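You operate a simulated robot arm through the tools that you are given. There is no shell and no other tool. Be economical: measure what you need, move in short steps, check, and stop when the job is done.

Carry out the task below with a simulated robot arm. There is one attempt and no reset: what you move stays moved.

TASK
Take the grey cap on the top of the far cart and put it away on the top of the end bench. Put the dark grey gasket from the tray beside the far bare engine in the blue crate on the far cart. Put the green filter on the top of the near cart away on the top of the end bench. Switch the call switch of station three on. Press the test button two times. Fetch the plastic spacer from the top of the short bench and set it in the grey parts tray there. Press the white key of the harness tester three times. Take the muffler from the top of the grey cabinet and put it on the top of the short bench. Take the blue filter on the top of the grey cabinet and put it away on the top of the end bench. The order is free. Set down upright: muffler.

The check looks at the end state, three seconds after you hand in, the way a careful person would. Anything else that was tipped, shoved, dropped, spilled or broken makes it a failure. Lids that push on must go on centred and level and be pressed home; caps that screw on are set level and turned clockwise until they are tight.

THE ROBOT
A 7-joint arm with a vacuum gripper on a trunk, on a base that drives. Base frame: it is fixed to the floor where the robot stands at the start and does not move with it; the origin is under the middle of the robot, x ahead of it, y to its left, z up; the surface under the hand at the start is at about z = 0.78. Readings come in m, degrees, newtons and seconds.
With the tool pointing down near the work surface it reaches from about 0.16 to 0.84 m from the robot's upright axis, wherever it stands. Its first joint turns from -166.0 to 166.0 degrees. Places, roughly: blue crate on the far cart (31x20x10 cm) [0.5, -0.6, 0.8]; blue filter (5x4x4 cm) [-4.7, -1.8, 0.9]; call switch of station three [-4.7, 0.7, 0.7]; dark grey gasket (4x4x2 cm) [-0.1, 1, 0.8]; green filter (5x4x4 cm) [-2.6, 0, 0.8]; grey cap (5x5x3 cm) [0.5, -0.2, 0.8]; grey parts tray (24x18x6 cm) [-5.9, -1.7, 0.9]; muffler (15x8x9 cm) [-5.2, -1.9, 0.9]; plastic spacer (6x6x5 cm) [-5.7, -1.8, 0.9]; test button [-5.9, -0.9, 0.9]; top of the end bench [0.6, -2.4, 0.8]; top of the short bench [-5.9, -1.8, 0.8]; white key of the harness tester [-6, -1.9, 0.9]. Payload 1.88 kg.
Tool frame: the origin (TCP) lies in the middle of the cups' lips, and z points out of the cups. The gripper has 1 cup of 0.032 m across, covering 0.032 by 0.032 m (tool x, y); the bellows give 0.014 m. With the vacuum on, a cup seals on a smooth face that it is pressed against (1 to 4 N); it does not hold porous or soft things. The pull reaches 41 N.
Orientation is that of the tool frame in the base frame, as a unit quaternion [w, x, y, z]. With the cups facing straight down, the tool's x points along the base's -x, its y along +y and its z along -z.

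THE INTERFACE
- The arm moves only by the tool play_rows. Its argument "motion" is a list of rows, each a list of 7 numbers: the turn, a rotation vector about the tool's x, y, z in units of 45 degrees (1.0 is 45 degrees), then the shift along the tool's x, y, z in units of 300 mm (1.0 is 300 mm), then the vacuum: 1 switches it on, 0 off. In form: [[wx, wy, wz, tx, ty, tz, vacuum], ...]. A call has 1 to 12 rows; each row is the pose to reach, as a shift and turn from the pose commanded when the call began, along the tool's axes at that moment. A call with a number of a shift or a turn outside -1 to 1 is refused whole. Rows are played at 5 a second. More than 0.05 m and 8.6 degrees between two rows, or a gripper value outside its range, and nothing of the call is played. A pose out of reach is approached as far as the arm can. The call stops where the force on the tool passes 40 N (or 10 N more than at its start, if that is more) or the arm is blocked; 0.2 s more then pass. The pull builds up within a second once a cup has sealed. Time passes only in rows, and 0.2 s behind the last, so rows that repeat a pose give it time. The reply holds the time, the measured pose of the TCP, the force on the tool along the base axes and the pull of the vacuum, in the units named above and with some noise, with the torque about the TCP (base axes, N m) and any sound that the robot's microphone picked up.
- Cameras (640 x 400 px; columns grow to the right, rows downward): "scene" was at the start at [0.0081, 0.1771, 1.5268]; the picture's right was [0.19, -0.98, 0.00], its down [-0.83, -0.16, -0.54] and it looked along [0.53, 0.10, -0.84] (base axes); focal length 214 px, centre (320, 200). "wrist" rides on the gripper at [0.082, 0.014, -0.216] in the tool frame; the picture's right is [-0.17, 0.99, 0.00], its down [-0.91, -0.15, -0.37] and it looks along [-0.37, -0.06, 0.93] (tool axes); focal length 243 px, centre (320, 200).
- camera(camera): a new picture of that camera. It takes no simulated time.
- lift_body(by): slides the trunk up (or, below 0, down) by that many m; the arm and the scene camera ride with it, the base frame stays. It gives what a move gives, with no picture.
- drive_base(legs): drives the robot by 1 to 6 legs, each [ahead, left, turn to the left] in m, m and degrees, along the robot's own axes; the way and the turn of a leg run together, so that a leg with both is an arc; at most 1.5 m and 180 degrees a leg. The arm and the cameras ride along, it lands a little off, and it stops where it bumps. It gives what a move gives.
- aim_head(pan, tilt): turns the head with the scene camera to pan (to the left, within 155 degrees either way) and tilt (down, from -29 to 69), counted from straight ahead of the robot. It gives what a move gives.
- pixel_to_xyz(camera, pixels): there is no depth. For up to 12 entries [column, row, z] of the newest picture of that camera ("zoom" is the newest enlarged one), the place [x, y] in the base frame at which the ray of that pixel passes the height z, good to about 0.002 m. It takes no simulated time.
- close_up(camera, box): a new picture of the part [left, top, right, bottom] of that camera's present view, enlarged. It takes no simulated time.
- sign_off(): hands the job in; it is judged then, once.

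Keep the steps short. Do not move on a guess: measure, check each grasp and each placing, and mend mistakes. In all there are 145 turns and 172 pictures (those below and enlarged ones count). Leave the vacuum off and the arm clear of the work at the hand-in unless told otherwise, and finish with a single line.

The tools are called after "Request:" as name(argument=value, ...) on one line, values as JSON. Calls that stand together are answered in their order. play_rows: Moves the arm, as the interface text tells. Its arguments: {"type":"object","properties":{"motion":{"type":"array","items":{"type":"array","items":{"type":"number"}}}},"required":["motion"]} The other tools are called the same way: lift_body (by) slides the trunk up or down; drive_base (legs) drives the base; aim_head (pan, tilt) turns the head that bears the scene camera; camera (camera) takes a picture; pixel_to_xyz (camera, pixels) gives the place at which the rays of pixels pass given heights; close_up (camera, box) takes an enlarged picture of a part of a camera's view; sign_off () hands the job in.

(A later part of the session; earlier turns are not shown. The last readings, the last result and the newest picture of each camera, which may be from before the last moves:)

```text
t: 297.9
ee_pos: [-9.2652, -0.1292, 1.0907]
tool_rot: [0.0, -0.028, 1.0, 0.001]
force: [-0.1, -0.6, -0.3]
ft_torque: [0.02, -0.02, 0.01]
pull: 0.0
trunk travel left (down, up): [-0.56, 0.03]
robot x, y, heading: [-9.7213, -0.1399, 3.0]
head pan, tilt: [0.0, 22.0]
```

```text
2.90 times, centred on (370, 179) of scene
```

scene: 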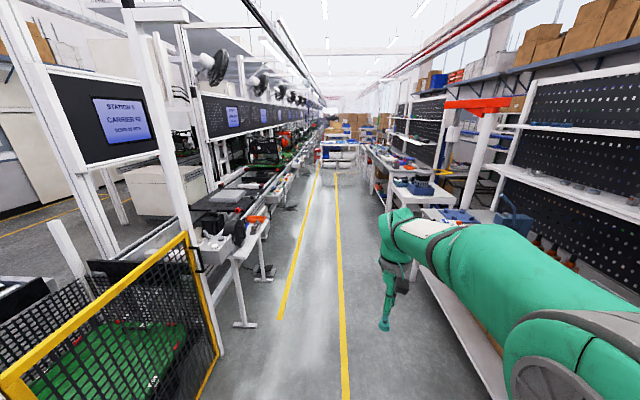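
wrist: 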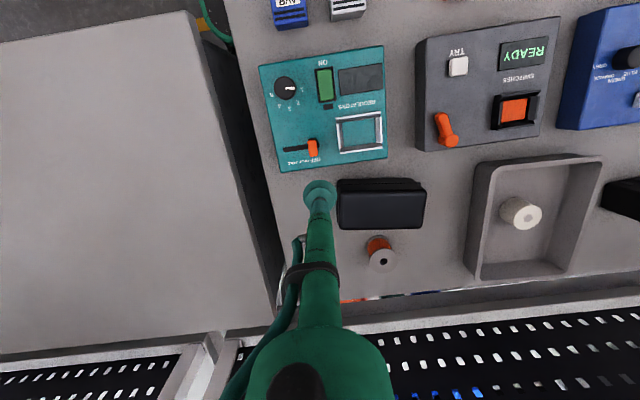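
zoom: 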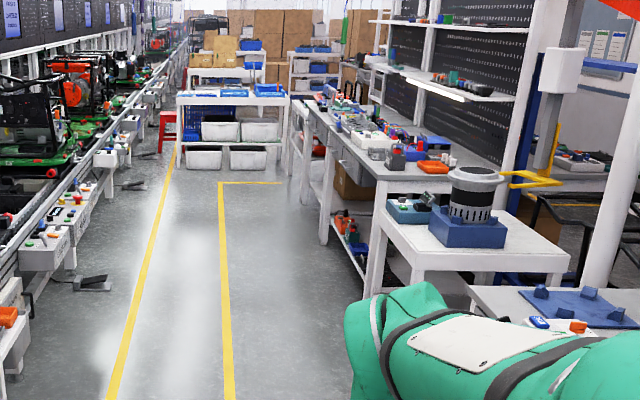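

Aisle is clear around y≈-0.1. Drive east to x≈-6.7.

Request:
drive_base(legs=[[0.1, 0, -3], [1.5, 0, 0], [1.4, 0, 0]])

Request:
aim_head(pan=-50, tilt=30)

Request:
camera(camera="scene")

```text
t: 312.6
ee_pos: [-6.2745, -0.0571, 1.0918]
tool_rot: [0.0, -0.016, 1.0, 0.001]
force: [-0.4, 0.3, -0.2]
ft_torque: [-0.01, -0.01, 0.0]
pull: 0.1
trunk travel left (down, up): [-0.56, 0.03]
robot x, y, heading: [-6.7282, -0.0577, 1.8]
head pan, tilt: [0.0, 22.0]
```

```text
t: 313.8
ee_pos: [-6.2741, -0.0577, 1.0915]
tool_rot: [0.0, -0.014, 1.0, 0.0]
force: [-0.2, 0.2, -0.3]
ft_torque: [0.03, 0.0, 0.0]
pull: 0.0
trunk travel left (down, up): [-0.56, 0.03]
robot x, y, heading: [-6.7279, -0.0574, 1.9]
head pan, tilt: [-50.0, 30.0]
```

```text
72 pictures are left
```

scene: 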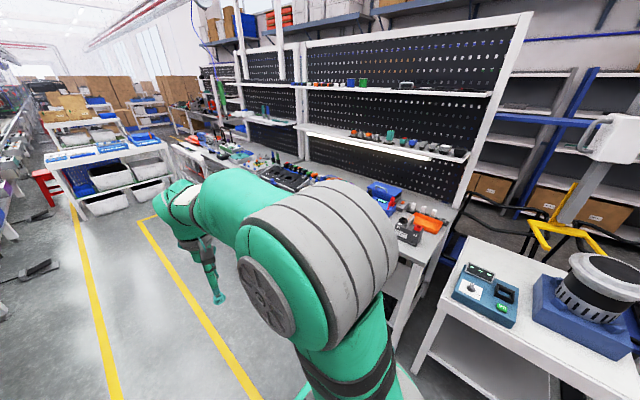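

I'll drive on to x≈-5.95 and turn to face the bench.

Request:
drive_base(legs=[[0.75, 0, 0], [0, 0, -92]])

Request:
aim_head(pan=0, tilt=45)

Request:
camera(camera="scene")

Request:
camera(camera="wrist")

```text
t: 321.8
ee_pos: [-5.9864, -0.4891, 1.0913]
tool_rot: [0.001, 0.708, 0.707, 0.001]
force: [0.8, 0.3, -0.2]
ft_torque: [0.02, 0.02, 0.02]
pull: 0.0
trunk travel left (down, up): [-0.56, 0.03]
robot x, y, heading: [-5.9702, -0.0358, -90.0]
head pan, tilt: [-50.0, 30.0]
```

```text
t: 322.9
ee_pos: [-5.9872, -0.4891, 1.0912]
tool_rot: [0.0, 0.708, 0.707, 0.001]
force: [0.9, -0.2, 0.3]
ft_torque: [0.02, 0.05, 0.0]
pull: 0.0
trunk travel left (down, up): [-0.56, 0.03]
robot x, y, heading: [-5.9702, -0.0331, -89.9]
head pan, tilt: [0.0, 45.0]
```

```text
71 pictures are left
```

scene: 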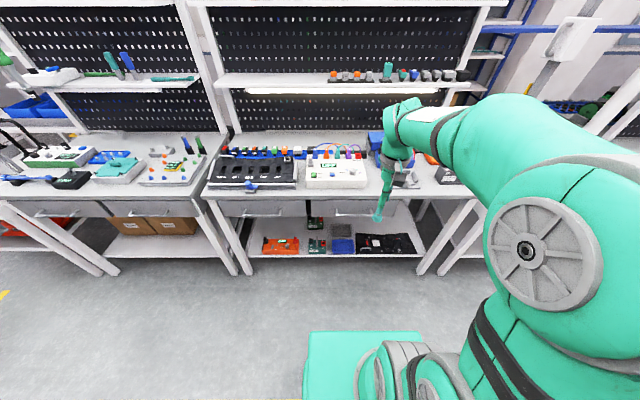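

```text
70 pictures are left
```

wrist: 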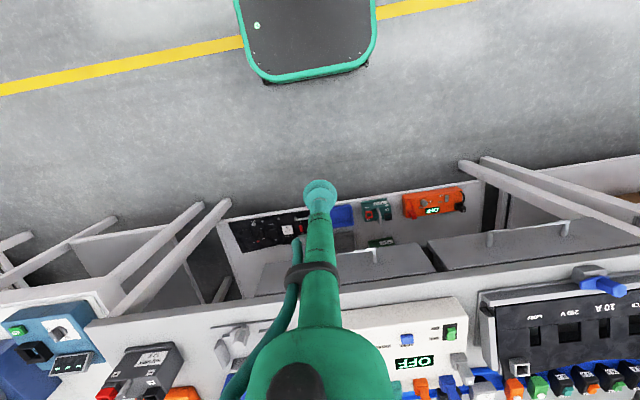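

Request:
close_up(camera="scene", box=[200, 130, 400, 215])

Request:
pixel_to_xyz(camera="scene", pixels=[[335, 170, 0.9], [250, 187, 0.9], [318, 172, 0.9], [358, 172, 0.9], [400, 180, 0.9], [322, 195, 0.85]])

```text
3.20 times, centred on (300, 172) of scene
```

zoom: 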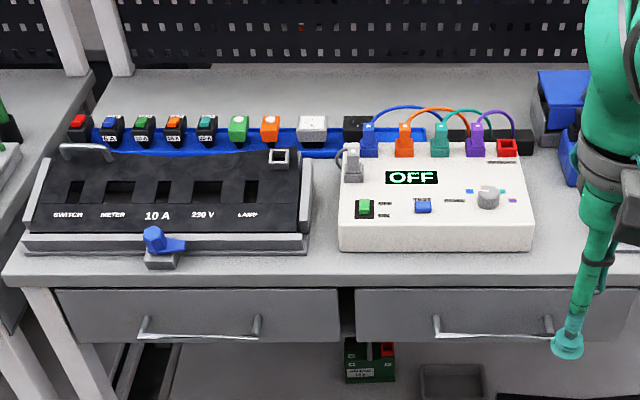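

```text
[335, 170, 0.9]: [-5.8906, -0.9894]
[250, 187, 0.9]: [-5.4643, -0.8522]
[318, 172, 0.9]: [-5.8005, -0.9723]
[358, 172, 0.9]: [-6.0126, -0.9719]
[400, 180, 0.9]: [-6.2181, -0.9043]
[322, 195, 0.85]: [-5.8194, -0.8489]
```

Request:
close_up(camera="scene", box=[300, 150, 370, 200])

Request:
drive_base(legs=[[0.12, 0, 0]])

Request:
play_rows(motion=[[0, 0, 0, -0.14, 0.05, 0, 0], [0, 0, 0, -0.28, 0.1, 0, 0], [0, 0, 0, -0.42, 0.1, 0, 0], [0, 0, 0, -0.5, 0.1, 0, 0]])

Request:
camera(camera="wrist")

Request:
camera(camera="scene")

```text
8.00 times, centred on (335, 175) of scene
```

zoom: 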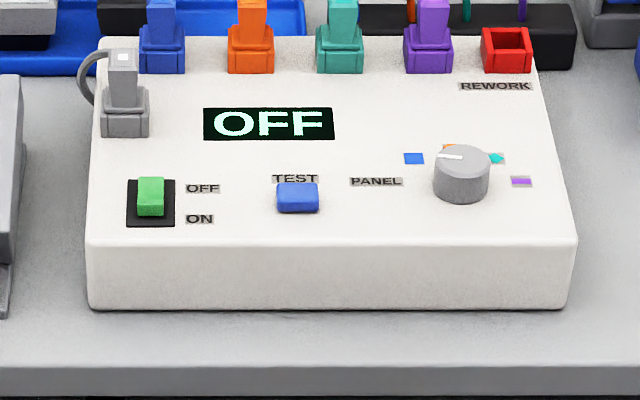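

```text
t: 324.2
ee_pos: [-5.987, -0.611, 1.0906]
tool_rot: [0.001, 0.708, 0.707, 0.001]
force: [-0.6, 0.4, -0.7]
ft_torque: [-0.02, 0.01, -0.01]
pull: 0.1
trunk travel left (down, up): [-0.56, 0.03]
robot x, y, heading: [-5.9733, -0.1564, -90.2]
head pan, tilt: [0.0, 45.0]
```

```text
t: 325.2
ee_pos: [-5.9596, -0.76, 1.0894]
tool_rot: [0.0, 0.707, 0.707, 0.001]
force: [0.2, 0.4, 0.1]
ft_torque: [-0.02, 0.01, 0.02]
pull: 0.0
trunk travel left (down, up): [-0.56, 0.03]
robot x, y, heading: [-5.9731, -0.1541, -90.0]
head pan, tilt: [0.0, 45.0]
```

```text
67 pictures are left
```

wrist: 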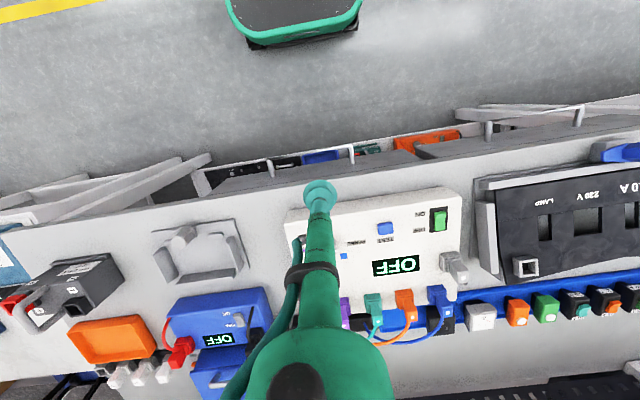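

```text
66 pictures are left
```

scene: 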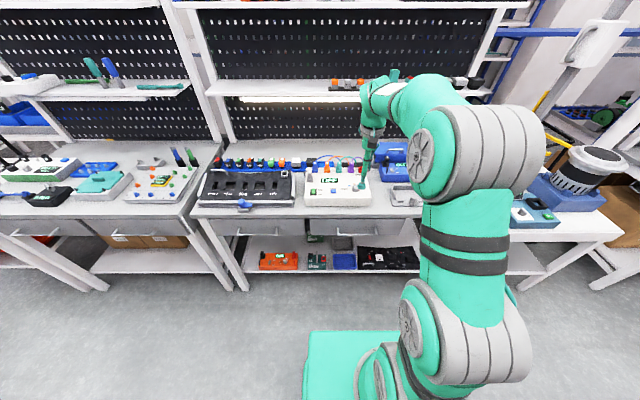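

Request:
close_up(camera="scene", box=[295, 160, 385, 220])

Request:
pixel_to_xyz(camera="wrist", pixels=[[386, 228, 0.88], [386, 228, 0.9], [386, 228, 0.92], [386, 228, 0.94]])

```text
6.67 times, centred on (340, 190) of scene
```

zoom: 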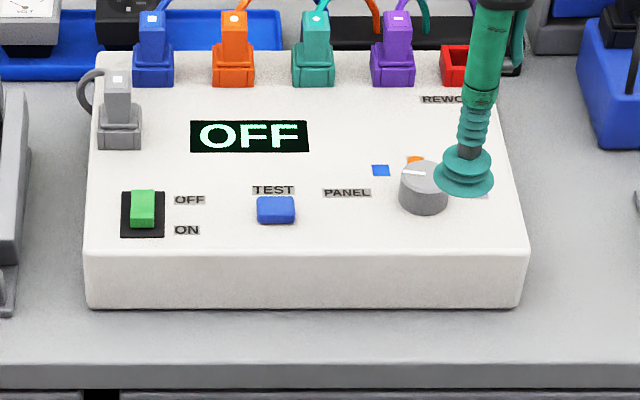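

```text
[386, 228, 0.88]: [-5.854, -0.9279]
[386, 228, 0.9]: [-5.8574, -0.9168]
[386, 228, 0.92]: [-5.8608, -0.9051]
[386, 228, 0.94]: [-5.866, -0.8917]
```

Request:
pixel_to_xyz(camera="zoom", pixels=[[276, 207, 0.88], [276, 207, 0.9], [276, 207, 0.92], [276, 207, 0.94]])

Request:
close_up(camera="wrist", box=[350, 200, 430, 250])

```text
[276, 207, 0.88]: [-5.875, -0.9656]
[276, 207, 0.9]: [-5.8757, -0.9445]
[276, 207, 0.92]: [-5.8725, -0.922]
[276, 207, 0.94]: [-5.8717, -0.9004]
```

```text
8.00 times, centred on (390, 225) of wrist
```

zoom: 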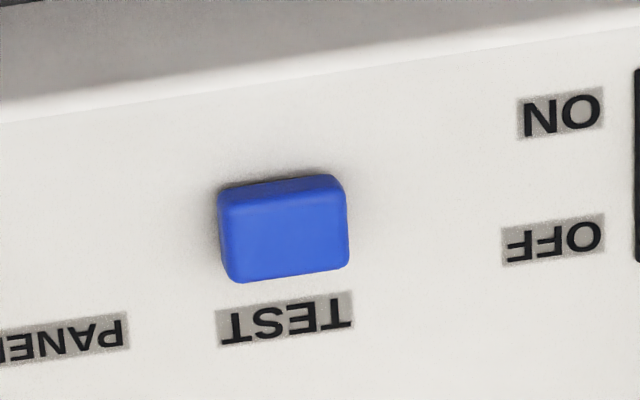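

Rays cross near (-5.870,-0.884,0.95). Move above at z≈1.01 and check.

Request:
play_rows(motion=[[0, 0, 0, -0.1, 0.1, 0, 0], [0, 0, 0, -0.2, 0.2, 0, 0], [0, 0, 0, -0.3, 0.3, 0, 0], [0, 0, 0, -0.413, 0.3, 0.1, 0], [0, 0, 0, -0.413, 0.3, 0.25, 0], [0, 0, 0, -0.413, 0.3, 0.25, 0]])

Request:
camera(camera="wrist")

Request:
close_up(camera="scene", box=[295, 160, 385, 220])

```text
t: 326.6
ee_pos: [-5.8713, -0.8849, 1.0171]
tool_rot: [0.001, 0.708, 0.707, 0.0]
force: [-0.2, -0.4, -0.2]
ft_torque: [0.04, 0.02, -0.02]
pull: 0.2
trunk travel left (down, up): [-0.56, 0.03]
robot x, y, heading: [-5.97, -0.1594, -89.8]
head pan, tilt: [0.0, 45.0]
```

```text
63 pictures are left
```

wrist: 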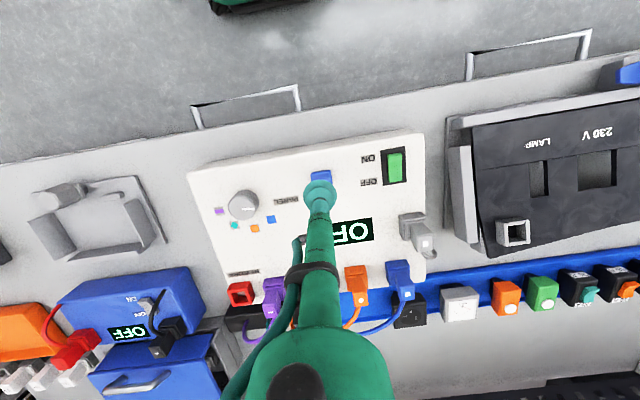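

```text
6.67 times, centred on (340, 190) of scene
```

zoom: 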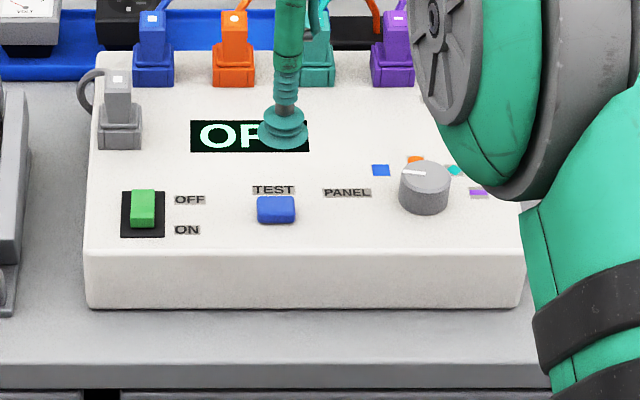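

Aligned. Descend to just above and then press in small steps.

Request:
play_rows(motion=[[0, 0, 0, 0, 0, 0.1, 0], [0, 0, 0, 0, 0, 0.17, 0], [0, 0, 0, 0, 0, 0.2, 0], [0, 0, 0, 0, 0, 0.215, 0], [0, 0, 0, 0, 0, 0.215, 0]])

```text
t: 327.8
ee_pos: [-5.8686, -0.8853, 0.9525]
tool_rot: [0.001, 0.708, 0.706, 0.001]
force: [-0.7, 1.1, -0.2]
ft_torque: [0.04, 0.0, -0.01]
pull: 0.0
trunk travel left (down, up): [-0.56, 0.03]
robot x, y, heading: [-5.9726, -0.1615, -89.8]
head pan, tilt: [0.0, 45.0]
```

Request:
play_rows(motion=[[0, 0, 0, 0, 0, 0.013, 0], [0, 0, 0, 0, 0, 0.026, 0], [0, 0, 0, 0, 0, 0.026, 0]])

Request:
close_up(camera="scene", box=[295, 160, 385, 220])

```text
t: 328.6
ee_pos: [-5.8669, -0.885, 0.9451]
tool_rot: [0.0, 0.707, 0.707, 0.001]
force: [1.0, 0.5, 2.0]
ft_torque: [0.02, 0.02, -0.01]
pull: 0.1
trunk travel left (down, up): [-0.56, 0.03]
robot x, y, heading: [-5.9737, -0.1569, -90.1]
head pan, tilt: [0.0, 45.0]
```

```text
6.67 times, centred on (340, 190) of scene
```

zoom: 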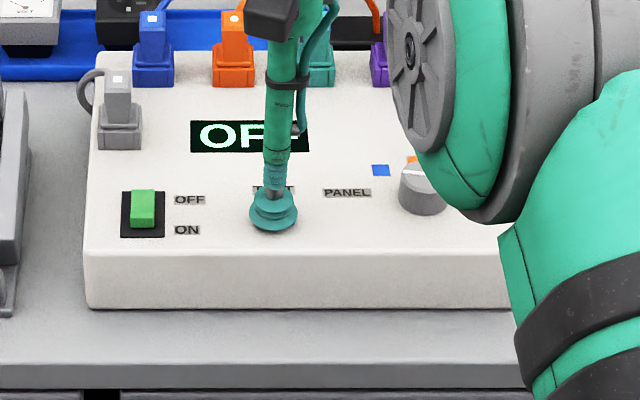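

Touching (2 N), no click yet. Press 3 mm further.

Request:
play_rows(motion=[[0, 0, 0, 0, 0, 0.005, 0], [0, 0, 0, 0, 0, 0.01, 0], [0, 0, 0, 0, 0, 0.01, 0]])

```text
t: 329.4
ee_pos: [-5.8672, -0.884, 0.9405]
tool_rot: [0.002, 0.707, 0.707, 0.002]
force: [0.3, 0.7, 1.7]
ft_torque: [-0.01, 0.02, -0.02]
pull: 0.1
trunk travel left (down, up): [-0.56, 0.03]
robot x, y, heading: [-5.9708, -0.1572, -89.9]
head pan, tilt: [0.0, 45.0]
heard: click
```

One click. Rise, and press the second time to the same depth.

Request:
play_rows(motion=[[0, 0, 0, 0, 0, -0.04, 0], [0, 0, 0, 0, 0, -0.07, 0], [0, 0, 0, 0, 0, -0.07, 0]])

Request:
play_rows(motion=[[0, 0, 0, 0, 0, 0.03, 0], [0, 0, 0, 0, 0, 0.06, 0], [0, 0, 0, 0, 0, 0.071, 0], [0, 0, 0, 0, 0, 0.071, 0]])

```text
t: 330.2
ee_pos: [-5.868, -0.8834, 0.9619]
tool_rot: [0.0, 0.708, 0.706, 0.0]
force: [0.0, -0.1, 0.6]
ft_torque: [0.0, -0.02, 0.0]
pull: 0.0
trunk travel left (down, up): [-0.56, 0.03]
robot x, y, heading: [-5.972, -0.1586, -90.1]
head pan, tilt: [0.0, 45.0]
```

```text
t: 331.2
ee_pos: [-5.8676, -0.8832, 0.9404]
tool_rot: [0.0, 0.707, 0.707, 0.001]
force: [-0.4, 1.4, 2.0]
ft_torque: [-0.01, 0.0, 0.0]
pull: 0.0
trunk travel left (down, up): [-0.56, 0.03]
robot x, y, heading: [-5.9738, -0.1593, -90.5]
head pan, tilt: [0.0, 45.0]
heard: click
```

Two clicks. Rise, retract and drive to station three.

Request:
play_rows(motion=[[0, 0, 0, 0, 0, -0.1, 0], [0, 0, 0, 0, 0, -0.25, 0], [0, 0, 0, 0, 0, -0.4, 0], [0, 0, 0, 0, 0, -0.5, 0], [0, 0, 0, 0.14, 0, -0.5, 0], [0, 0, 0, 0.28, 0, -0.5, 0], [0, 0, 0, 0.42, 0, -0.5, 0], [0, 0, 0, 0.57, -0.05, -0.5, 0], [0, 0, 0, 0.72, -0.1, -0.5, 0], [0, 0, 0, 0.87, -0.15, -0.5, 0]])

Request:
drive_base(legs=[[-0.1, 0, 0], [0, 1.2, 0], [0, 0, 180]])

Request:
aim_head(pan=0, tilt=48)

Request:
camera(camera="scene")

Request:
camera(camera="wrist")

```text
t: 333.4
ee_pos: [-5.9127, -0.6184, 1.0919]
tool_rot: [0.0, 0.707, 0.707, 0.001]
force: [0.8, -0.8, -0.3]
ft_torque: [0.02, 0.02, -0.01]
pull: 0.2
trunk travel left (down, up): [-0.56, 0.03]
robot x, y, heading: [-5.9716, -0.1589, -90.2]
head pan, tilt: [0.0, 45.0]
```

```text
t: 347.5
ee_pos: [-4.8163, 0.4019, 1.0902]
tool_rot: [-0.001, -0.693, 0.721, 0.001]
force: [-1.1, -0.5, -0.1]
ft_torque: [-0.01, 0.04, -0.03]
pull: 0.0
trunk travel left (down, up): [-0.56, 0.03]
robot x, y, heading: [-4.7759, -0.067, 87.6]
head pan, tilt: [0.0, 45.0]
```

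```text
t: 348.1
ee_pos: [-4.8162, 0.401, 1.091]
tool_rot: [0.0, -0.693, 0.721, 0.0]
force: [0.0, -0.9, 1.1]
ft_torque: [-0.01, -0.02, 0.02]
pull: 0.1
trunk travel left (down, up): [-0.56, 0.03]
robot x, y, heading: [-4.7694, -0.0617, 87.5]
head pan, tilt: [0.0, 48.0]
```

```text
60 pictures are left
```

scene: 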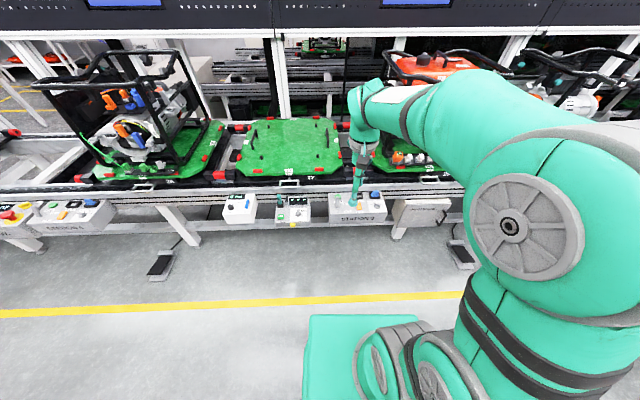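

```text
59 pictures are left
```

wrist: 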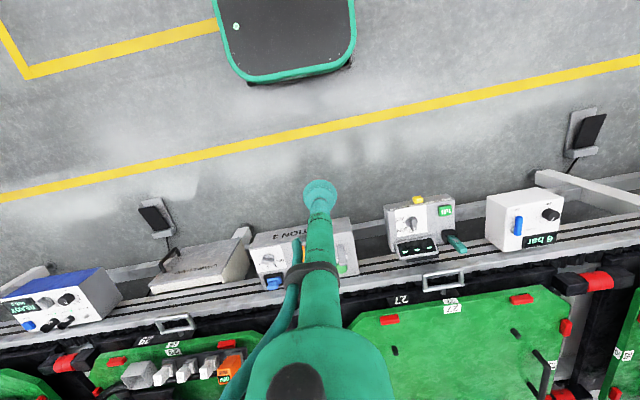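

Request:
close_up(camera="scene", box=[310, 180, 410, 240])

Request:
close_up(camera="wrist", box=[230, 200, 380, 300])

```text
6.40 times, centred on (360, 210) of scene
```

zoom: 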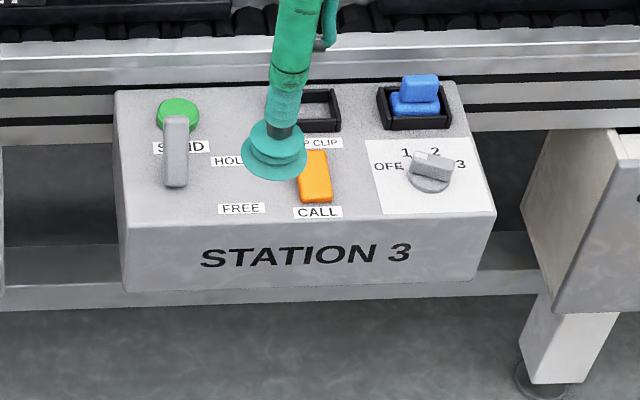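

```text
4.00 times, centred on (305, 250) of wrist
```

zoom: 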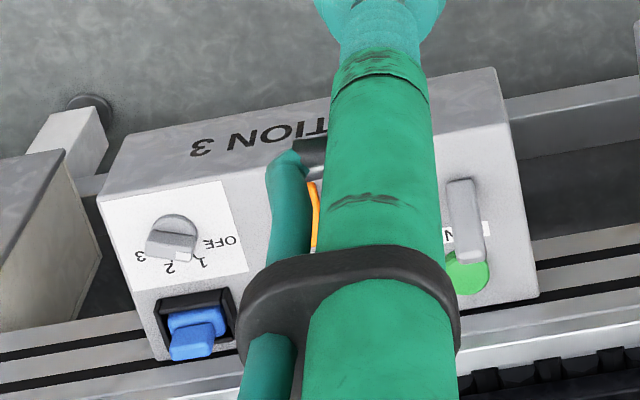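

The orange rocker labelled CALL is the switch. I'll move the tool aside for a clear view.

Request:
play_rows(motion=[[0, 0, 0, 0, -0.15, 0, 0], [0, 0, 0, 0, -0.3, 0, 0], [0, 0, 0, 0, -0.45, 0, 0], [0, 0, 0, 0, -0.5, 0, 0]])

Request:
close_up(camera="scene", box=[320, 180, 400, 230])

Request:
camera(camera="wrist")

```text
t: 349.1
ee_pos: [-4.6652, 0.3953, 1.0905]
tool_rot: [-0.002, -0.693, 0.721, 0.002]
force: [-0.1, -0.3, 0.3]
ft_torque: [-0.01, -0.06, 0.02]
pull: 0.1
trunk travel left (down, up): [-0.56, 0.03]
robot x, y, heading: [-4.7717, -0.0623, 87.5]
head pan, tilt: [0.0, 48.0]
```

```text
8.00 times, centred on (360, 205) of scene
```

zoom: 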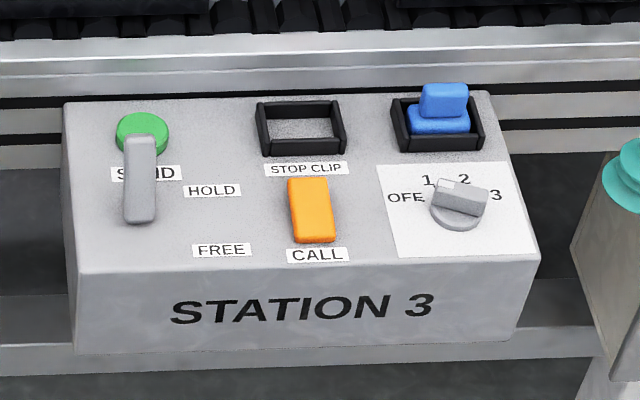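

```text
55 pictures are left
```

wrist: 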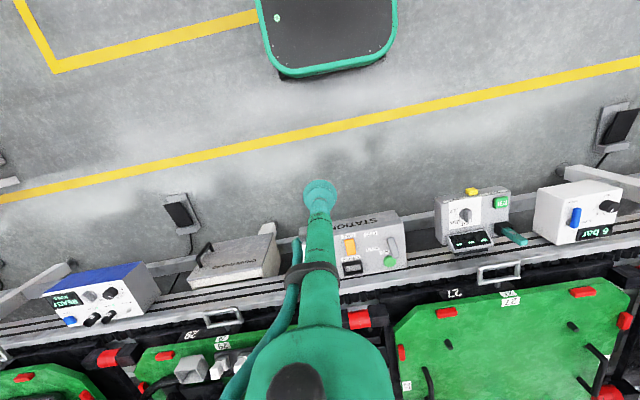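

Request:
close_up(camera="wrist", box=[325, 205, 415, 280])

Request:
pixel_to_xyz(camera="scene", pixels=[[359, 206, 0.72], [359, 206, 0.74], [359, 206, 0.76], [359, 206, 0.78]])

Request:
pixel_to_xyz(camera="wrist", pixels=[[349, 246, 0.72], [349, 246, 0.74], [349, 246, 0.76], [349, 246, 0.78]])

```text
5.33 times, centred on (370, 242) of wrist
```

zoom: 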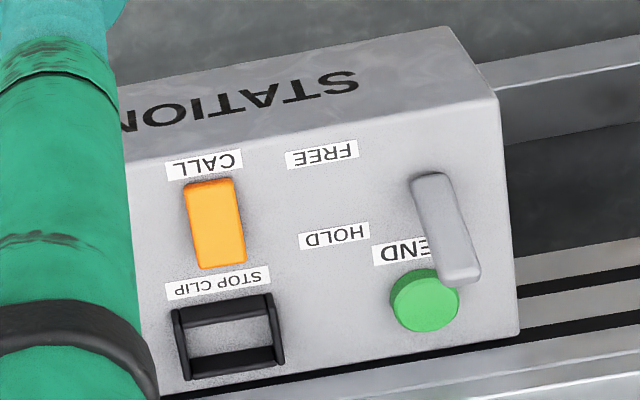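

```text
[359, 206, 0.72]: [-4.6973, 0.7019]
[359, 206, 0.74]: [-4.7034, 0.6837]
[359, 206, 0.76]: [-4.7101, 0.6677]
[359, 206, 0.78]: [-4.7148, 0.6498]
```

```text
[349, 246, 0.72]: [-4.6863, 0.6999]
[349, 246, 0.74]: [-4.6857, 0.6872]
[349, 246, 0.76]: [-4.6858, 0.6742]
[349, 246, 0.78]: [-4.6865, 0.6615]
```

I need the rocker's tilt; tighter zoom.

Request:
close_up(camera="scene", box=[348, 195, 372, 215])

Request:
close_up(camera="wrist", box=[336, 232, 366, 257])

```text
16.00 times, centred on (360, 205) of scene
```

zoom: 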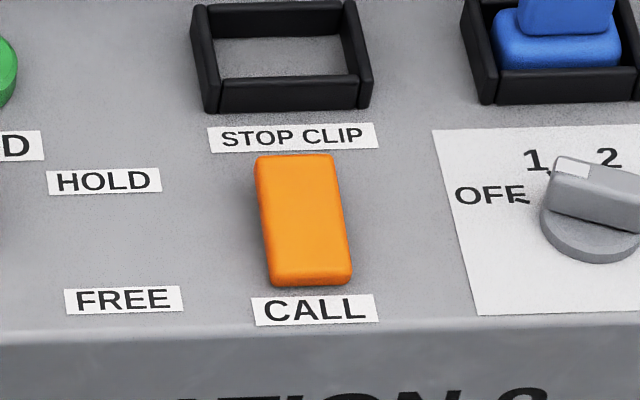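

```text
16.00 times, centred on (351, 244) of wrist
```

zoom: 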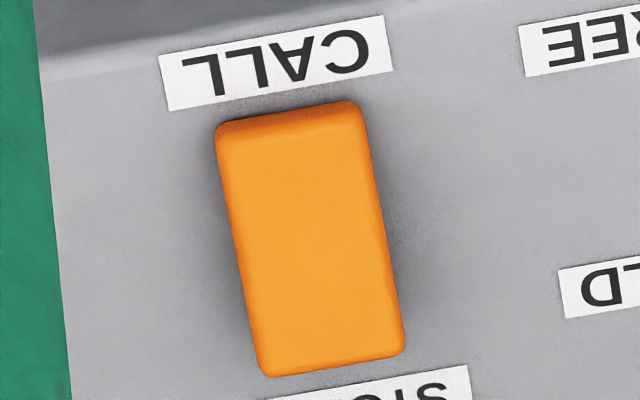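

The near end (by CALL) looks raised, so it is off; I'd press the near end. Measure that end on both cameras.

Request:
camera(camera="scene")

Request:
pixel_to_xyz(camera="scene", pixels=[[359.5, 209.5, 0.7], [359.5, 209.5, 0.72], [359.5, 209.5, 0.74], [359.5, 209.5, 0.76], [358.4, 202.5, 0.72], [358.4, 202.5, 0.74]])

Request:
pixel_to_xyz(camera="wrist", pixels=[[349.1, 239.5, 0.7], [349.1, 239.5, 0.72], [349.1, 239.5, 0.74], [349.1, 239.5, 0.76], [351.5, 254, 0.72], [351.5, 254, 0.74]])

```text
51 pictures are left
```

scene: 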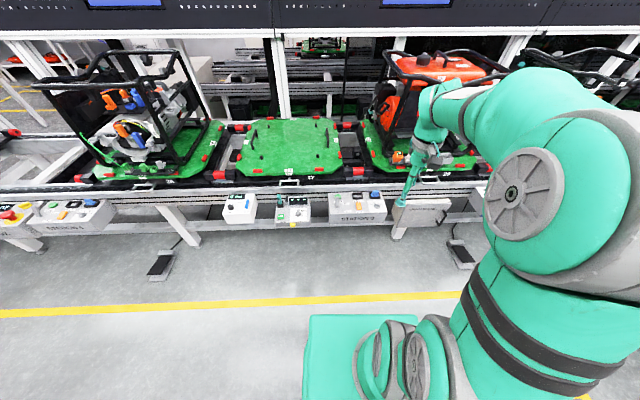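

```text
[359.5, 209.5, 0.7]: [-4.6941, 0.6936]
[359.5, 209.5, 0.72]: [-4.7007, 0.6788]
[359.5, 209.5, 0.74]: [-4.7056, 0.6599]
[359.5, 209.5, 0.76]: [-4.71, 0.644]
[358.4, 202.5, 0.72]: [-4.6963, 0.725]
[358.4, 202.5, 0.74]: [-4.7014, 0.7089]
```

```text
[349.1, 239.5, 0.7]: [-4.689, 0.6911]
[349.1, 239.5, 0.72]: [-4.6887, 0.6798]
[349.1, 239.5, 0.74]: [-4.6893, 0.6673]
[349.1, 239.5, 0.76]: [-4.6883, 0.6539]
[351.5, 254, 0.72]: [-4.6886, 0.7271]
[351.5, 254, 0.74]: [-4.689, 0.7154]
```

Near end ≈(-4.692,0.681,0.715). I'll lower the trunk, then move over it at z≈0.80.

Request:
lift_body(by=-0.1)

Request:
play_rows(motion=[[0, 0, 0, -0.15, 0.02, 0, 0], [0, 0, 0, -0.3, 0.04, 0, 0], [0, 0, 0, -0.45, 0.06, 0, 0], [0, 0, 0, -0.6, 0.08, 0, 0], [0, 0, 0, -0.75, 0.1, 0, 0], [0, 0, 0, -0.9, 0.127, 0, 0], [0, 0, 0, -0.948, 0.127, 0.1, 0], [0, 0, 0, -0.948, 0.127, 0.25, 0], [0, 0, 0, -0.948, 0.127, 0.4, 0], [0, 0, 0, -0.948, 0.127, 0.55, 0], [0, 0, 0, -0.948, 0.127, 0.65, 0], [0, 0, 0, -0.948, 0.127, 0.65, 0]])

Request:
camera(camera="wrist")

Request:
close_up(camera="scene", box=[320, 160, 400, 220])

```text
t: 350.4
ee_pos: [-4.6673, 0.396, 0.9914]
tool_rot: [0.0, -0.693, 0.721, 0.001]
force: [-0.2, -0.2, 0.5]
ft_torque: [-0.04, 0.04, 0.01]
pull: 0.2
trunk travel left (down, up): [-0.46, 0.13]
robot x, y, heading: [-4.7744, -0.0653, 87.7]
head pan, tilt: [0.0, 48.0]
```

```text
t: 353.0
ee_pos: [-4.6947, 0.6814, 0.7957]
tool_rot: [-0.001, -0.693, 0.721, 0.001]
force: [0.1, 0.7, 0.3]
ft_torque: [-0.04, 0.03, 0.0]
pull: 0.1
trunk travel left (down, up): [-0.46, 0.13]
robot x, y, heading: [-4.7733, -0.0673, 87.7]
head pan, tilt: [0.0, 48.0]
```

```text
50 pictures are left
```

wrist: 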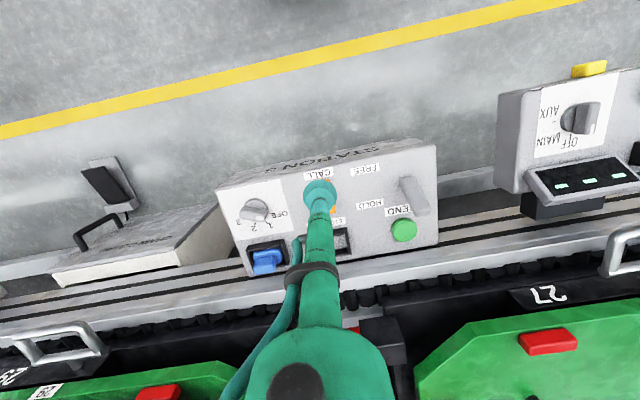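

```text
6.67 times, centred on (360, 190) of scene
```

zoom: 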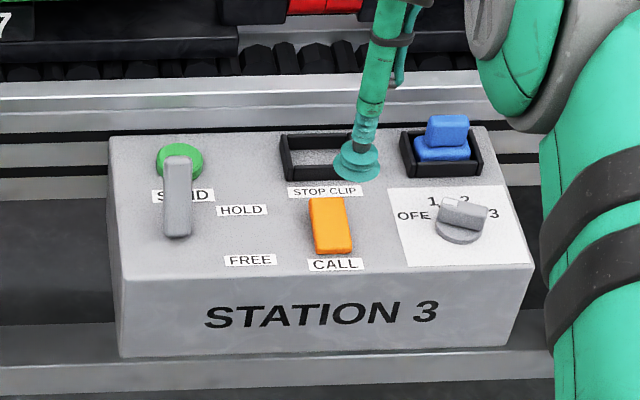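

Request:
close_up(camera="wrist", box=[285, 150, 365, 230])

Request:
pixel_to_xyz(camera="wrist", pixels=[[318, 174, 0.7], [318, 174, 0.72], [332, 195, 0.71], [332, 212, 0.71], [320, 174, 0.71]])

Request:
pixel_to_xyz(camera="zoom", pixels=[[320, 200, 0.71]])

```text
5.00 times, centred on (325, 190) of wrist
```

zoom: 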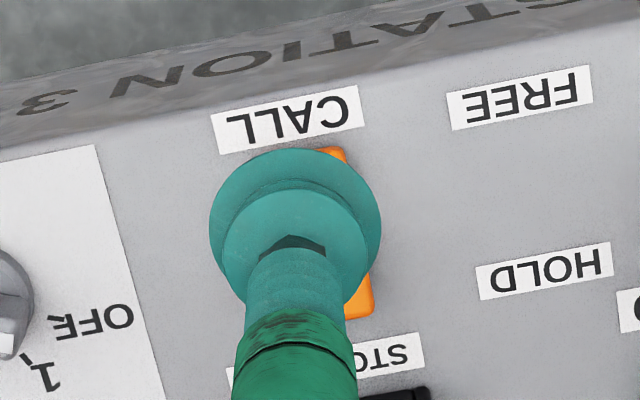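

```text
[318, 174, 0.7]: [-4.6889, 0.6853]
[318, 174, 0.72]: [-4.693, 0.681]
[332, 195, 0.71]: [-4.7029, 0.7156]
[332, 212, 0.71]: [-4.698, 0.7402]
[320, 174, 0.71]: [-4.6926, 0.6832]
```

```text
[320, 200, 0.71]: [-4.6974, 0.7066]
```

Request:
pixel_to_xyz(camera="zoom", pixels=[[303, 155, 0.71], [333, 312, 0.71], [303, 155, 0.73], [333, 312, 0.73], [318, 233, 0.72], [345, 155, 0.71]])

```text
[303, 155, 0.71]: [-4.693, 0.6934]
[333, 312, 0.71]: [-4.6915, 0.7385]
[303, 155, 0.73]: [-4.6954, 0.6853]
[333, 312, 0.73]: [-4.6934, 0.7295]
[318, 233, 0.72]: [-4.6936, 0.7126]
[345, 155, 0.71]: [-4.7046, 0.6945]
```

Rocker spans y≈0.69–0.735. I'll aim at y≈0.692 and press the near end slowly.

Request:
play_rows(motion=[[0, 0, 0, -0.035, 0, 0.05, 0], [0, 0, 0, -0.035, 0, 0.15, 0], [0, 0, 0, -0.035, 0, 0.22, 0], [0, 0, 0, -0.035, 0, 0.25, 0], [0, 0, 0, -0.035, 0, 0.265, 0], [0, 0, 0, -0.035, 0, 0.265, 0]])

```text
t: 354.4
ee_pos: [-4.6934, 0.6935, 0.7164]
tool_rot: [0.0, -0.693, 0.721, 0.0]
force: [1.3, 0.7, 0.4]
ft_torque: [-0.01, -0.02, 0.02]
pull: 0.1
trunk travel left (down, up): [-0.46, 0.13]
robot x, y, heading: [-4.7737, -0.0623, 87.7]
head pan, tilt: [0.0, 48.0]
```

Request:
play_rows(motion=[[0, 0, 0, 0, 0, 0.01, 0], [0, 0, 0, 0, 0, 0.02, 0], [0, 0, 0, 0, 0, 0.02, 0]])

Request:
close_up(camera="scene", box=[335, 180, 385, 220])

```text
t: 355.2
ee_pos: [-4.6946, 0.6931, 0.7097]
tool_rot: [0.0, -0.693, 0.721, 0.001]
force: [-0.8, -0.7, -0.4]
ft_torque: [0.0, -0.02, -0.02]
pull: 0.1
trunk travel left (down, up): [-0.46, 0.13]
robot x, y, heading: [-4.7739, -0.0621, 87.9]
head pan, tilt: [0.0, 48.0]
```

```text
10.00 times, centred on (360, 200) of scene
```

zoom: 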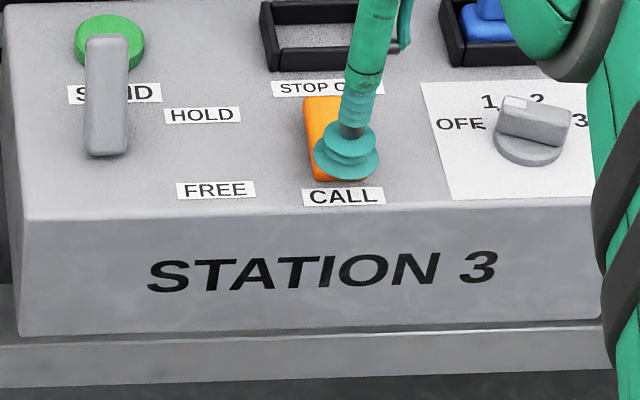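

Not touching yet. Continue down in 3 mm steps.

Request:
play_rows(motion=[[0, 0, 0, 0, 0, 0.01, 0], [0, 0, 0, 0, 0, 0.02, 0], [0, 0, 0, 0, 0, 0.03, 0], [0, 0, 0, 0, 0, 0.03, 0]])

Request:
close_up(camera="scene", box=[335, 180, 385, 220])

```text
t: 356.2
ee_pos: [-4.6934, 0.6934, 0.7014]
tool_rot: [-0.001, -0.693, 0.721, 0.001]
force: [-0.6, 0.0, -0.3]
ft_torque: [-0.01, 0.03, 0.01]
pull: 0.0
trunk travel left (down, up): [-0.46, 0.13]
robot x, y, heading: [-4.7754, -0.0638, 87.5]
head pan, tilt: [0.0, 48.0]
```

```text
10.00 times, centred on (360, 200) of scene
```

zoom: 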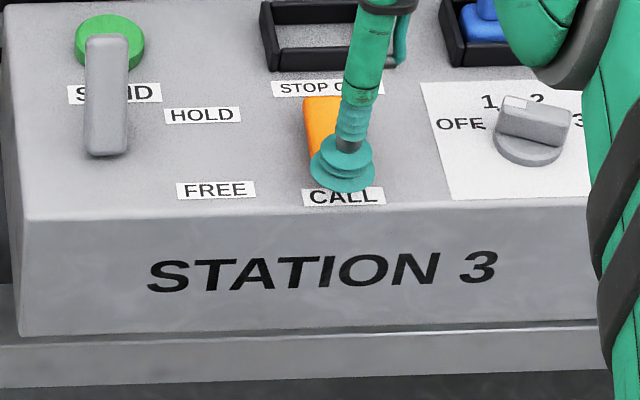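

Still hovering, and the switch lies lower than thought; I'll shift 1 cm farther (+y) and go on down.

Request:
play_rows(motion=[[0, 0, 0, -0.03, 0.005, 0, 0], [0, 0, 0, -0.03, 0.005, 0.01, 0], [0, 0, 0, -0.03, 0.005, 0.02, 0], [0, 0, 0, -0.03, 0.005, 0.03, 0], [0, 0, 0, -0.03, 0.005, 0.03, 0]])

Request:
close_up(camera="scene", box=[335, 180, 385, 220])

```text
t: 357.4
ee_pos: [-4.6942, 0.7009, 0.6923]
tool_rot: [-0.001, -0.693, 0.721, 0.0]
force: [-0.4, -0.8, -0.1]
ft_torque: [0.0, -0.04, 0.05]
pull: 0.1
trunk travel left (down, up): [-0.46, 0.13]
robot x, y, heading: [-4.7762, -0.0641, 87.7]
head pan, tilt: [0.0, 48.0]
```

```text
10.00 times, centred on (360, 200) of scene
```

zoom: 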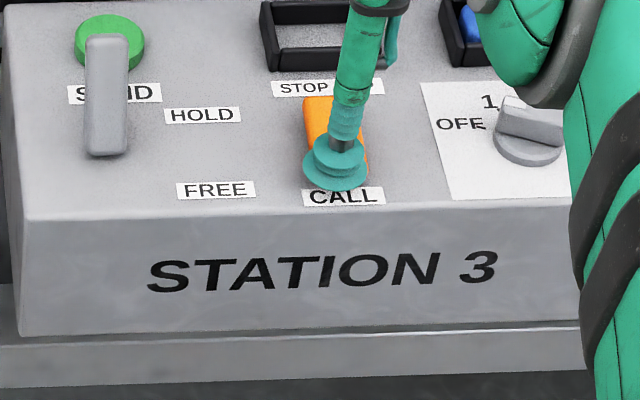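

Request:
play_rows(motion=[[0, 0, 0, -0.005, 0, 0.01, 0], [0, 0, 0, -0.005, 0, 0.02, 0], [0, 0, 0, -0.005, 0, 0.02, 0]])

Request:
play_rows(motion=[[0, 0, 0, -0.005, 0, 0.01, 0], [0, 0, 0, -0.005, 0, 0.015, 0], [0, 0, 0, -0.005, 0, 0.015, 0]])

Request:
close_up(camera="scene", box=[335, 180, 385, 220])

```text
t: 358.2
ee_pos: [-4.6962, 0.7019, 0.6857]
tool_rot: [-0.001, -0.692, 0.721, 0.0]
force: [0.3, -0.3, 2.9]
ft_torque: [0.05, 0.03, 0.03]
pull: 0.1
trunk travel left (down, up): [-0.46, 0.13]
robot x, y, heading: [-4.7731, -0.0623, 87.7]
head pan, tilt: [0.0, 48.0]
```

```text
t: 359.0
ee_pos: [-4.6941, 0.7041, 0.6817]
tool_rot: [0.0, -0.692, 0.721, 0.001]
force: [-0.2, -1.9, 3.1]
ft_torque: [0.05, -0.01, -0.01]
pull: 0.1
trunk travel left (down, up): [-0.46, 0.13]
robot x, y, heading: [-4.7724, -0.0643, 87.7]
head pan, tilt: [0.0, 48.0]
```

```text
10.00 times, centred on (360, 200) of scene
```

zoom: 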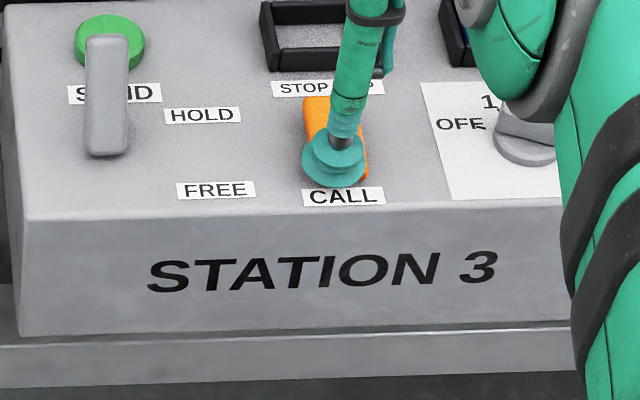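

Contact (3 N), no click yet; press on.

Request:
play_rows(motion=[[0, 0, 0, 0, 0, 0.01, 0], [0, 0, 0, 0, 0, 0.02, 0], [0, 0, 0, 0, 0, 0.02, 0]])

Request:
close_up(camera="scene", box=[335, 180, 385, 220])

```text
t: 359.8
ee_pos: [-4.6946, 0.7041, 0.6763]
tool_rot: [-0.001, -0.693, 0.721, 0.002]
force: [-2.0, -5.3, 9.0]
ft_torque: [0.17, -0.05, 0.0]
pull: 0.0
trunk travel left (down, up): [-0.46, 0.13]
robot x, y, heading: [-4.7782, -0.0645, 87.4]
head pan, tilt: [0.0, 48.0]
```

```text
10.00 times, centred on (360, 200) of scene
```

zoom: 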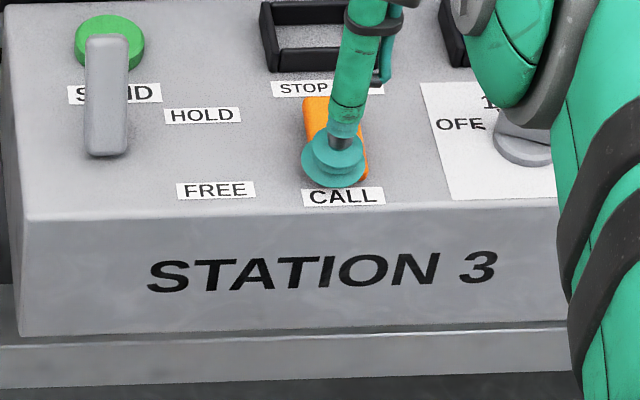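

9 N and no click, so the near end seems to be down already. I'll lift and look at the rocker.

Request:
play_rows(motion=[[0, 0, 0, 0, 0, -0.05, 0], [0, 0, 0, 0, 0, -0.2, 0], [0, 0, 0, 0, 0, -0.35, 0], [0, 0, 0, 0.1, -0.12, -0.35, 0], [0, 0, 0, 0.15, -0.25, -0.35, 0]])

Request:
close_up(camera="scene", box=[348, 195, 372, 215])

Request:
camera(camera="wrist")

```text
t: 361.0
ee_pos: [-4.621, 0.6562, 0.7808]
tool_rot: [-0.001, -0.693, 0.721, 0.001]
force: [0.1, 0.1, 1.0]
ft_torque: [-0.02, 0.0, 0.03]
pull: 0.0
trunk travel left (down, up): [-0.46, 0.13]
robot x, y, heading: [-4.7749, -0.0628, 87.6]
head pan, tilt: [0.0, 48.0]
```

```text
16.00 times, centred on (360, 205) of scene
```

zoom: 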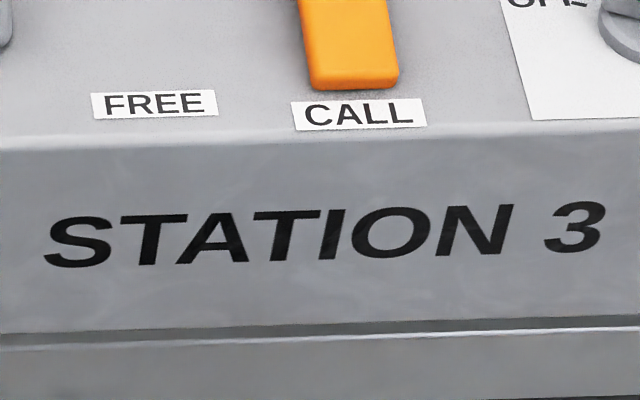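

```text
41 pictures are left
```

wrist: 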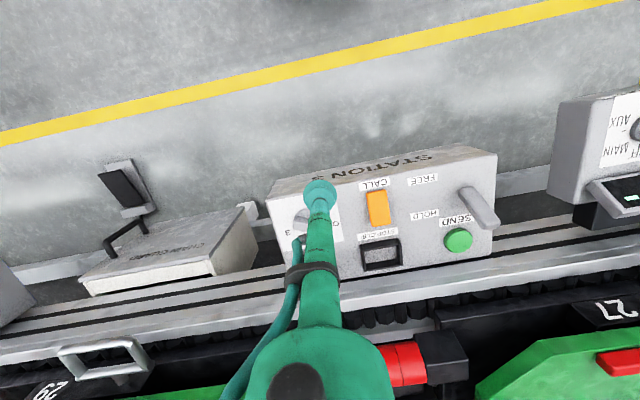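

Request:
close_up(camera="wrist", box=[355, 172, 405, 247])

```text
5.33 times, centred on (380, 210) of wrist
```

zoom: 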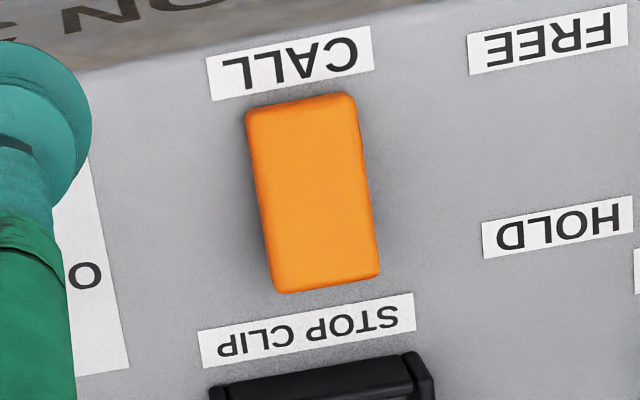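

The far end shows the wider shadow, i.e. it is up. I'll measure the far end and press it.

Request:
pixel_to_xyz(camera="zoom", pixels=[[305, 105, 0.685], [325, 285, 0.69], [325, 285, 0.7], [325, 285, 0.71], [312, 193, 0.69], [312, 193, 0.7], [325, 390, 0.71]])

```text
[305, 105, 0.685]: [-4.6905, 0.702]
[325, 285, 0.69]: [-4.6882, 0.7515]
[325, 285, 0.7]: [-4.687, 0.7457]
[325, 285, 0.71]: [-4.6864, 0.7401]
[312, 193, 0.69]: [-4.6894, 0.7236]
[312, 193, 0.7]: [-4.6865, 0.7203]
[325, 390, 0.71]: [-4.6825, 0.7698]
```

Request:
play_rows(motion=[[0, 0, 0, -0.1, 0.1, 0, 0], [0, 0, 0, -0.2, 0.2, 0, 0], [0, 0, 0, -0.28, 0.235, 0, 0], [0, 0, 0, -0.28, 0.235, 0.12, 0], [0, 0, 0, -0.28, 0.235, 0.2, 0], [0, 0, 0, -0.28, 0.235, 0.23, 0], [0, 0, 0, -0.28, 0.235, 0.25, 0], [0, 0, 0, -0.28, 0.235, 0.25, 0]])

Request:
close_up(camera="scene", box=[335, 180, 385, 220])

```text
t: 362.8
ee_pos: [-4.6891, 0.7429, 0.7057]
tool_rot: [-0.001, -0.694, 0.72, 0.0]
force: [0.7, -0.1, 0.6]
ft_torque: [-0.03, 0.0, -0.03]
pull: 0.1
trunk travel left (down, up): [-0.46, 0.13]
robot x, y, heading: [-4.775, -0.0622, 88.0]
head pan, tilt: [0.0, 48.0]
```

```text
10.00 times, centred on (360, 200) of scene
```

zoom: 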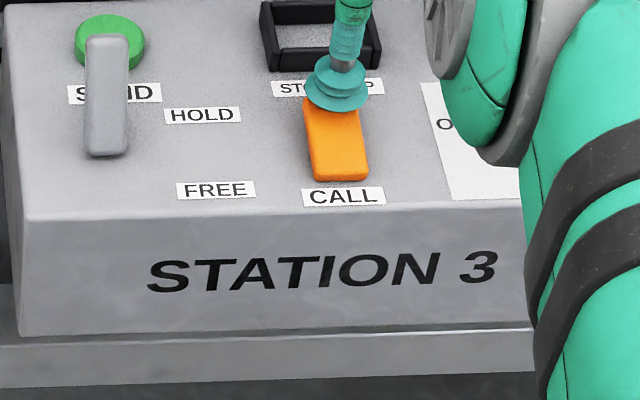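

Cup is over the far end, clear of the clip frame. Press down in steps.

Request:
play_rows(motion=[[0, 0, 0, 0, 0, 0.01, 0], [0, 0, 0, 0, 0, 0.02, 0], [0, 0, 0, 0, 0, 0.02, 0]])

Request:
play_rows(motion=[[0, 0, 0, 0, 0, 0.007, 0], [0, 0, 0, 0, 0, 0.013, 0], [0, 0, 0, 0, 0, 0.013, 0]])

```text
t: 363.6
ee_pos: [-4.6889, 0.7441, 0.7004]
tool_rot: [-0.001, -0.693, 0.721, 0.001]
force: [-0.4, 0.0, -0.1]
ft_torque: [0.03, 0.02, -0.01]
pull: 0.1
trunk travel left (down, up): [-0.46, 0.13]
robot x, y, heading: [-4.7712, -0.0614, 87.8]
head pan, tilt: [0.0, 48.0]
```

```text
t: 364.4
ee_pos: [-4.6897, 0.7439, 0.6954]
tool_rot: [0.0, -0.693, 0.721, 0.001]
force: [0.3, -0.3, 0.9]
ft_torque: [0.02, -0.01, -0.03]
pull: 0.1
trunk travel left (down, up): [-0.46, 0.13]
robot x, y, heading: [-4.7698, -0.0648, 87.7]
head pan, tilt: [0.0, 48.0]
```

Request:
play_rows(motion=[[0, 0, 0, 0, 0, 0.01, 0], [0, 0, 0, 0, 0, 0.017, 0], [0, 0, 0, 0, 0, 0.017, 0]])

Request:
play_rows(motion=[[0, 0, 0, 0, 0, 0.007, 0], [0, 0, 0, 0, 0, 0.013, 0], [0, 0, 0, 0, 0, 0.013, 0]])

```text
t: 365.2
ee_pos: [-4.6887, 0.743, 0.6905]
tool_rot: [-0.001, -0.693, 0.721, 0.0]
force: [-0.3, 0.5, -0.3]
ft_torque: [0.0, -0.04, 0.0]
pull: 0.1
trunk travel left (down, up): [-0.46, 0.13]
robot x, y, heading: [-4.7739, -0.0662, 87.6]
head pan, tilt: [0.0, 48.0]
```

```text
t: 366.0
ee_pos: [-4.6879, 0.7445, 0.6882]
tool_rot: [0.001, -0.693, 0.721, 0.002]
force: [0.2, 1.1, 1.0]
ft_torque: [0.0, -0.01, -0.01]
pull: 0.0
trunk travel left (down, up): [-0.46, 0.13]
robot x, y, heading: [-4.771, -0.0624, 87.7]
head pan, tilt: [0.0, 48.0]
```

Request:
play_rows(motion=[[0, 0, 0, 0, 0, 0.01, 0], [0, 0, 0, 0, 0, 0.017, 0], [0, 0, 0, 0, 0, 0.017, 0]])

Request:
play_rows(motion=[[0, 0, 0, 0, 0, 0.007, 0], [0, 0, 0, 0, 0, 0.013, 0], [0, 0, 0, 0, 0, 0.013, 0]])

```text
t: 366.8
ee_pos: [-4.6883, 0.7432, 0.6829]
tool_rot: [0.0, -0.693, 0.721, 0.001]
force: [-0.6, 2.2, 3.7]
ft_torque: [-0.06, 0.0, 0.01]
pull: 0.1
trunk travel left (down, up): [-0.46, 0.13]
robot x, y, heading: [-4.7742, -0.0605, 88.0]
head pan, tilt: [0.0, 48.0]
```

```text
t: 367.6
ee_pos: [-4.6896, 0.7426, 0.6784]
tool_rot: [0.0, -0.693, 0.721, 0.002]
force: [-0.8, 3.4, 5.6]
ft_torque: [-0.08, -0.01, 0.03]
pull: 0.0
trunk travel left (down, up): [-0.46, 0.13]
robot x, y, heading: [-4.7778, -0.0665, 87.7]
head pan, tilt: [0.0, 48.0]
```

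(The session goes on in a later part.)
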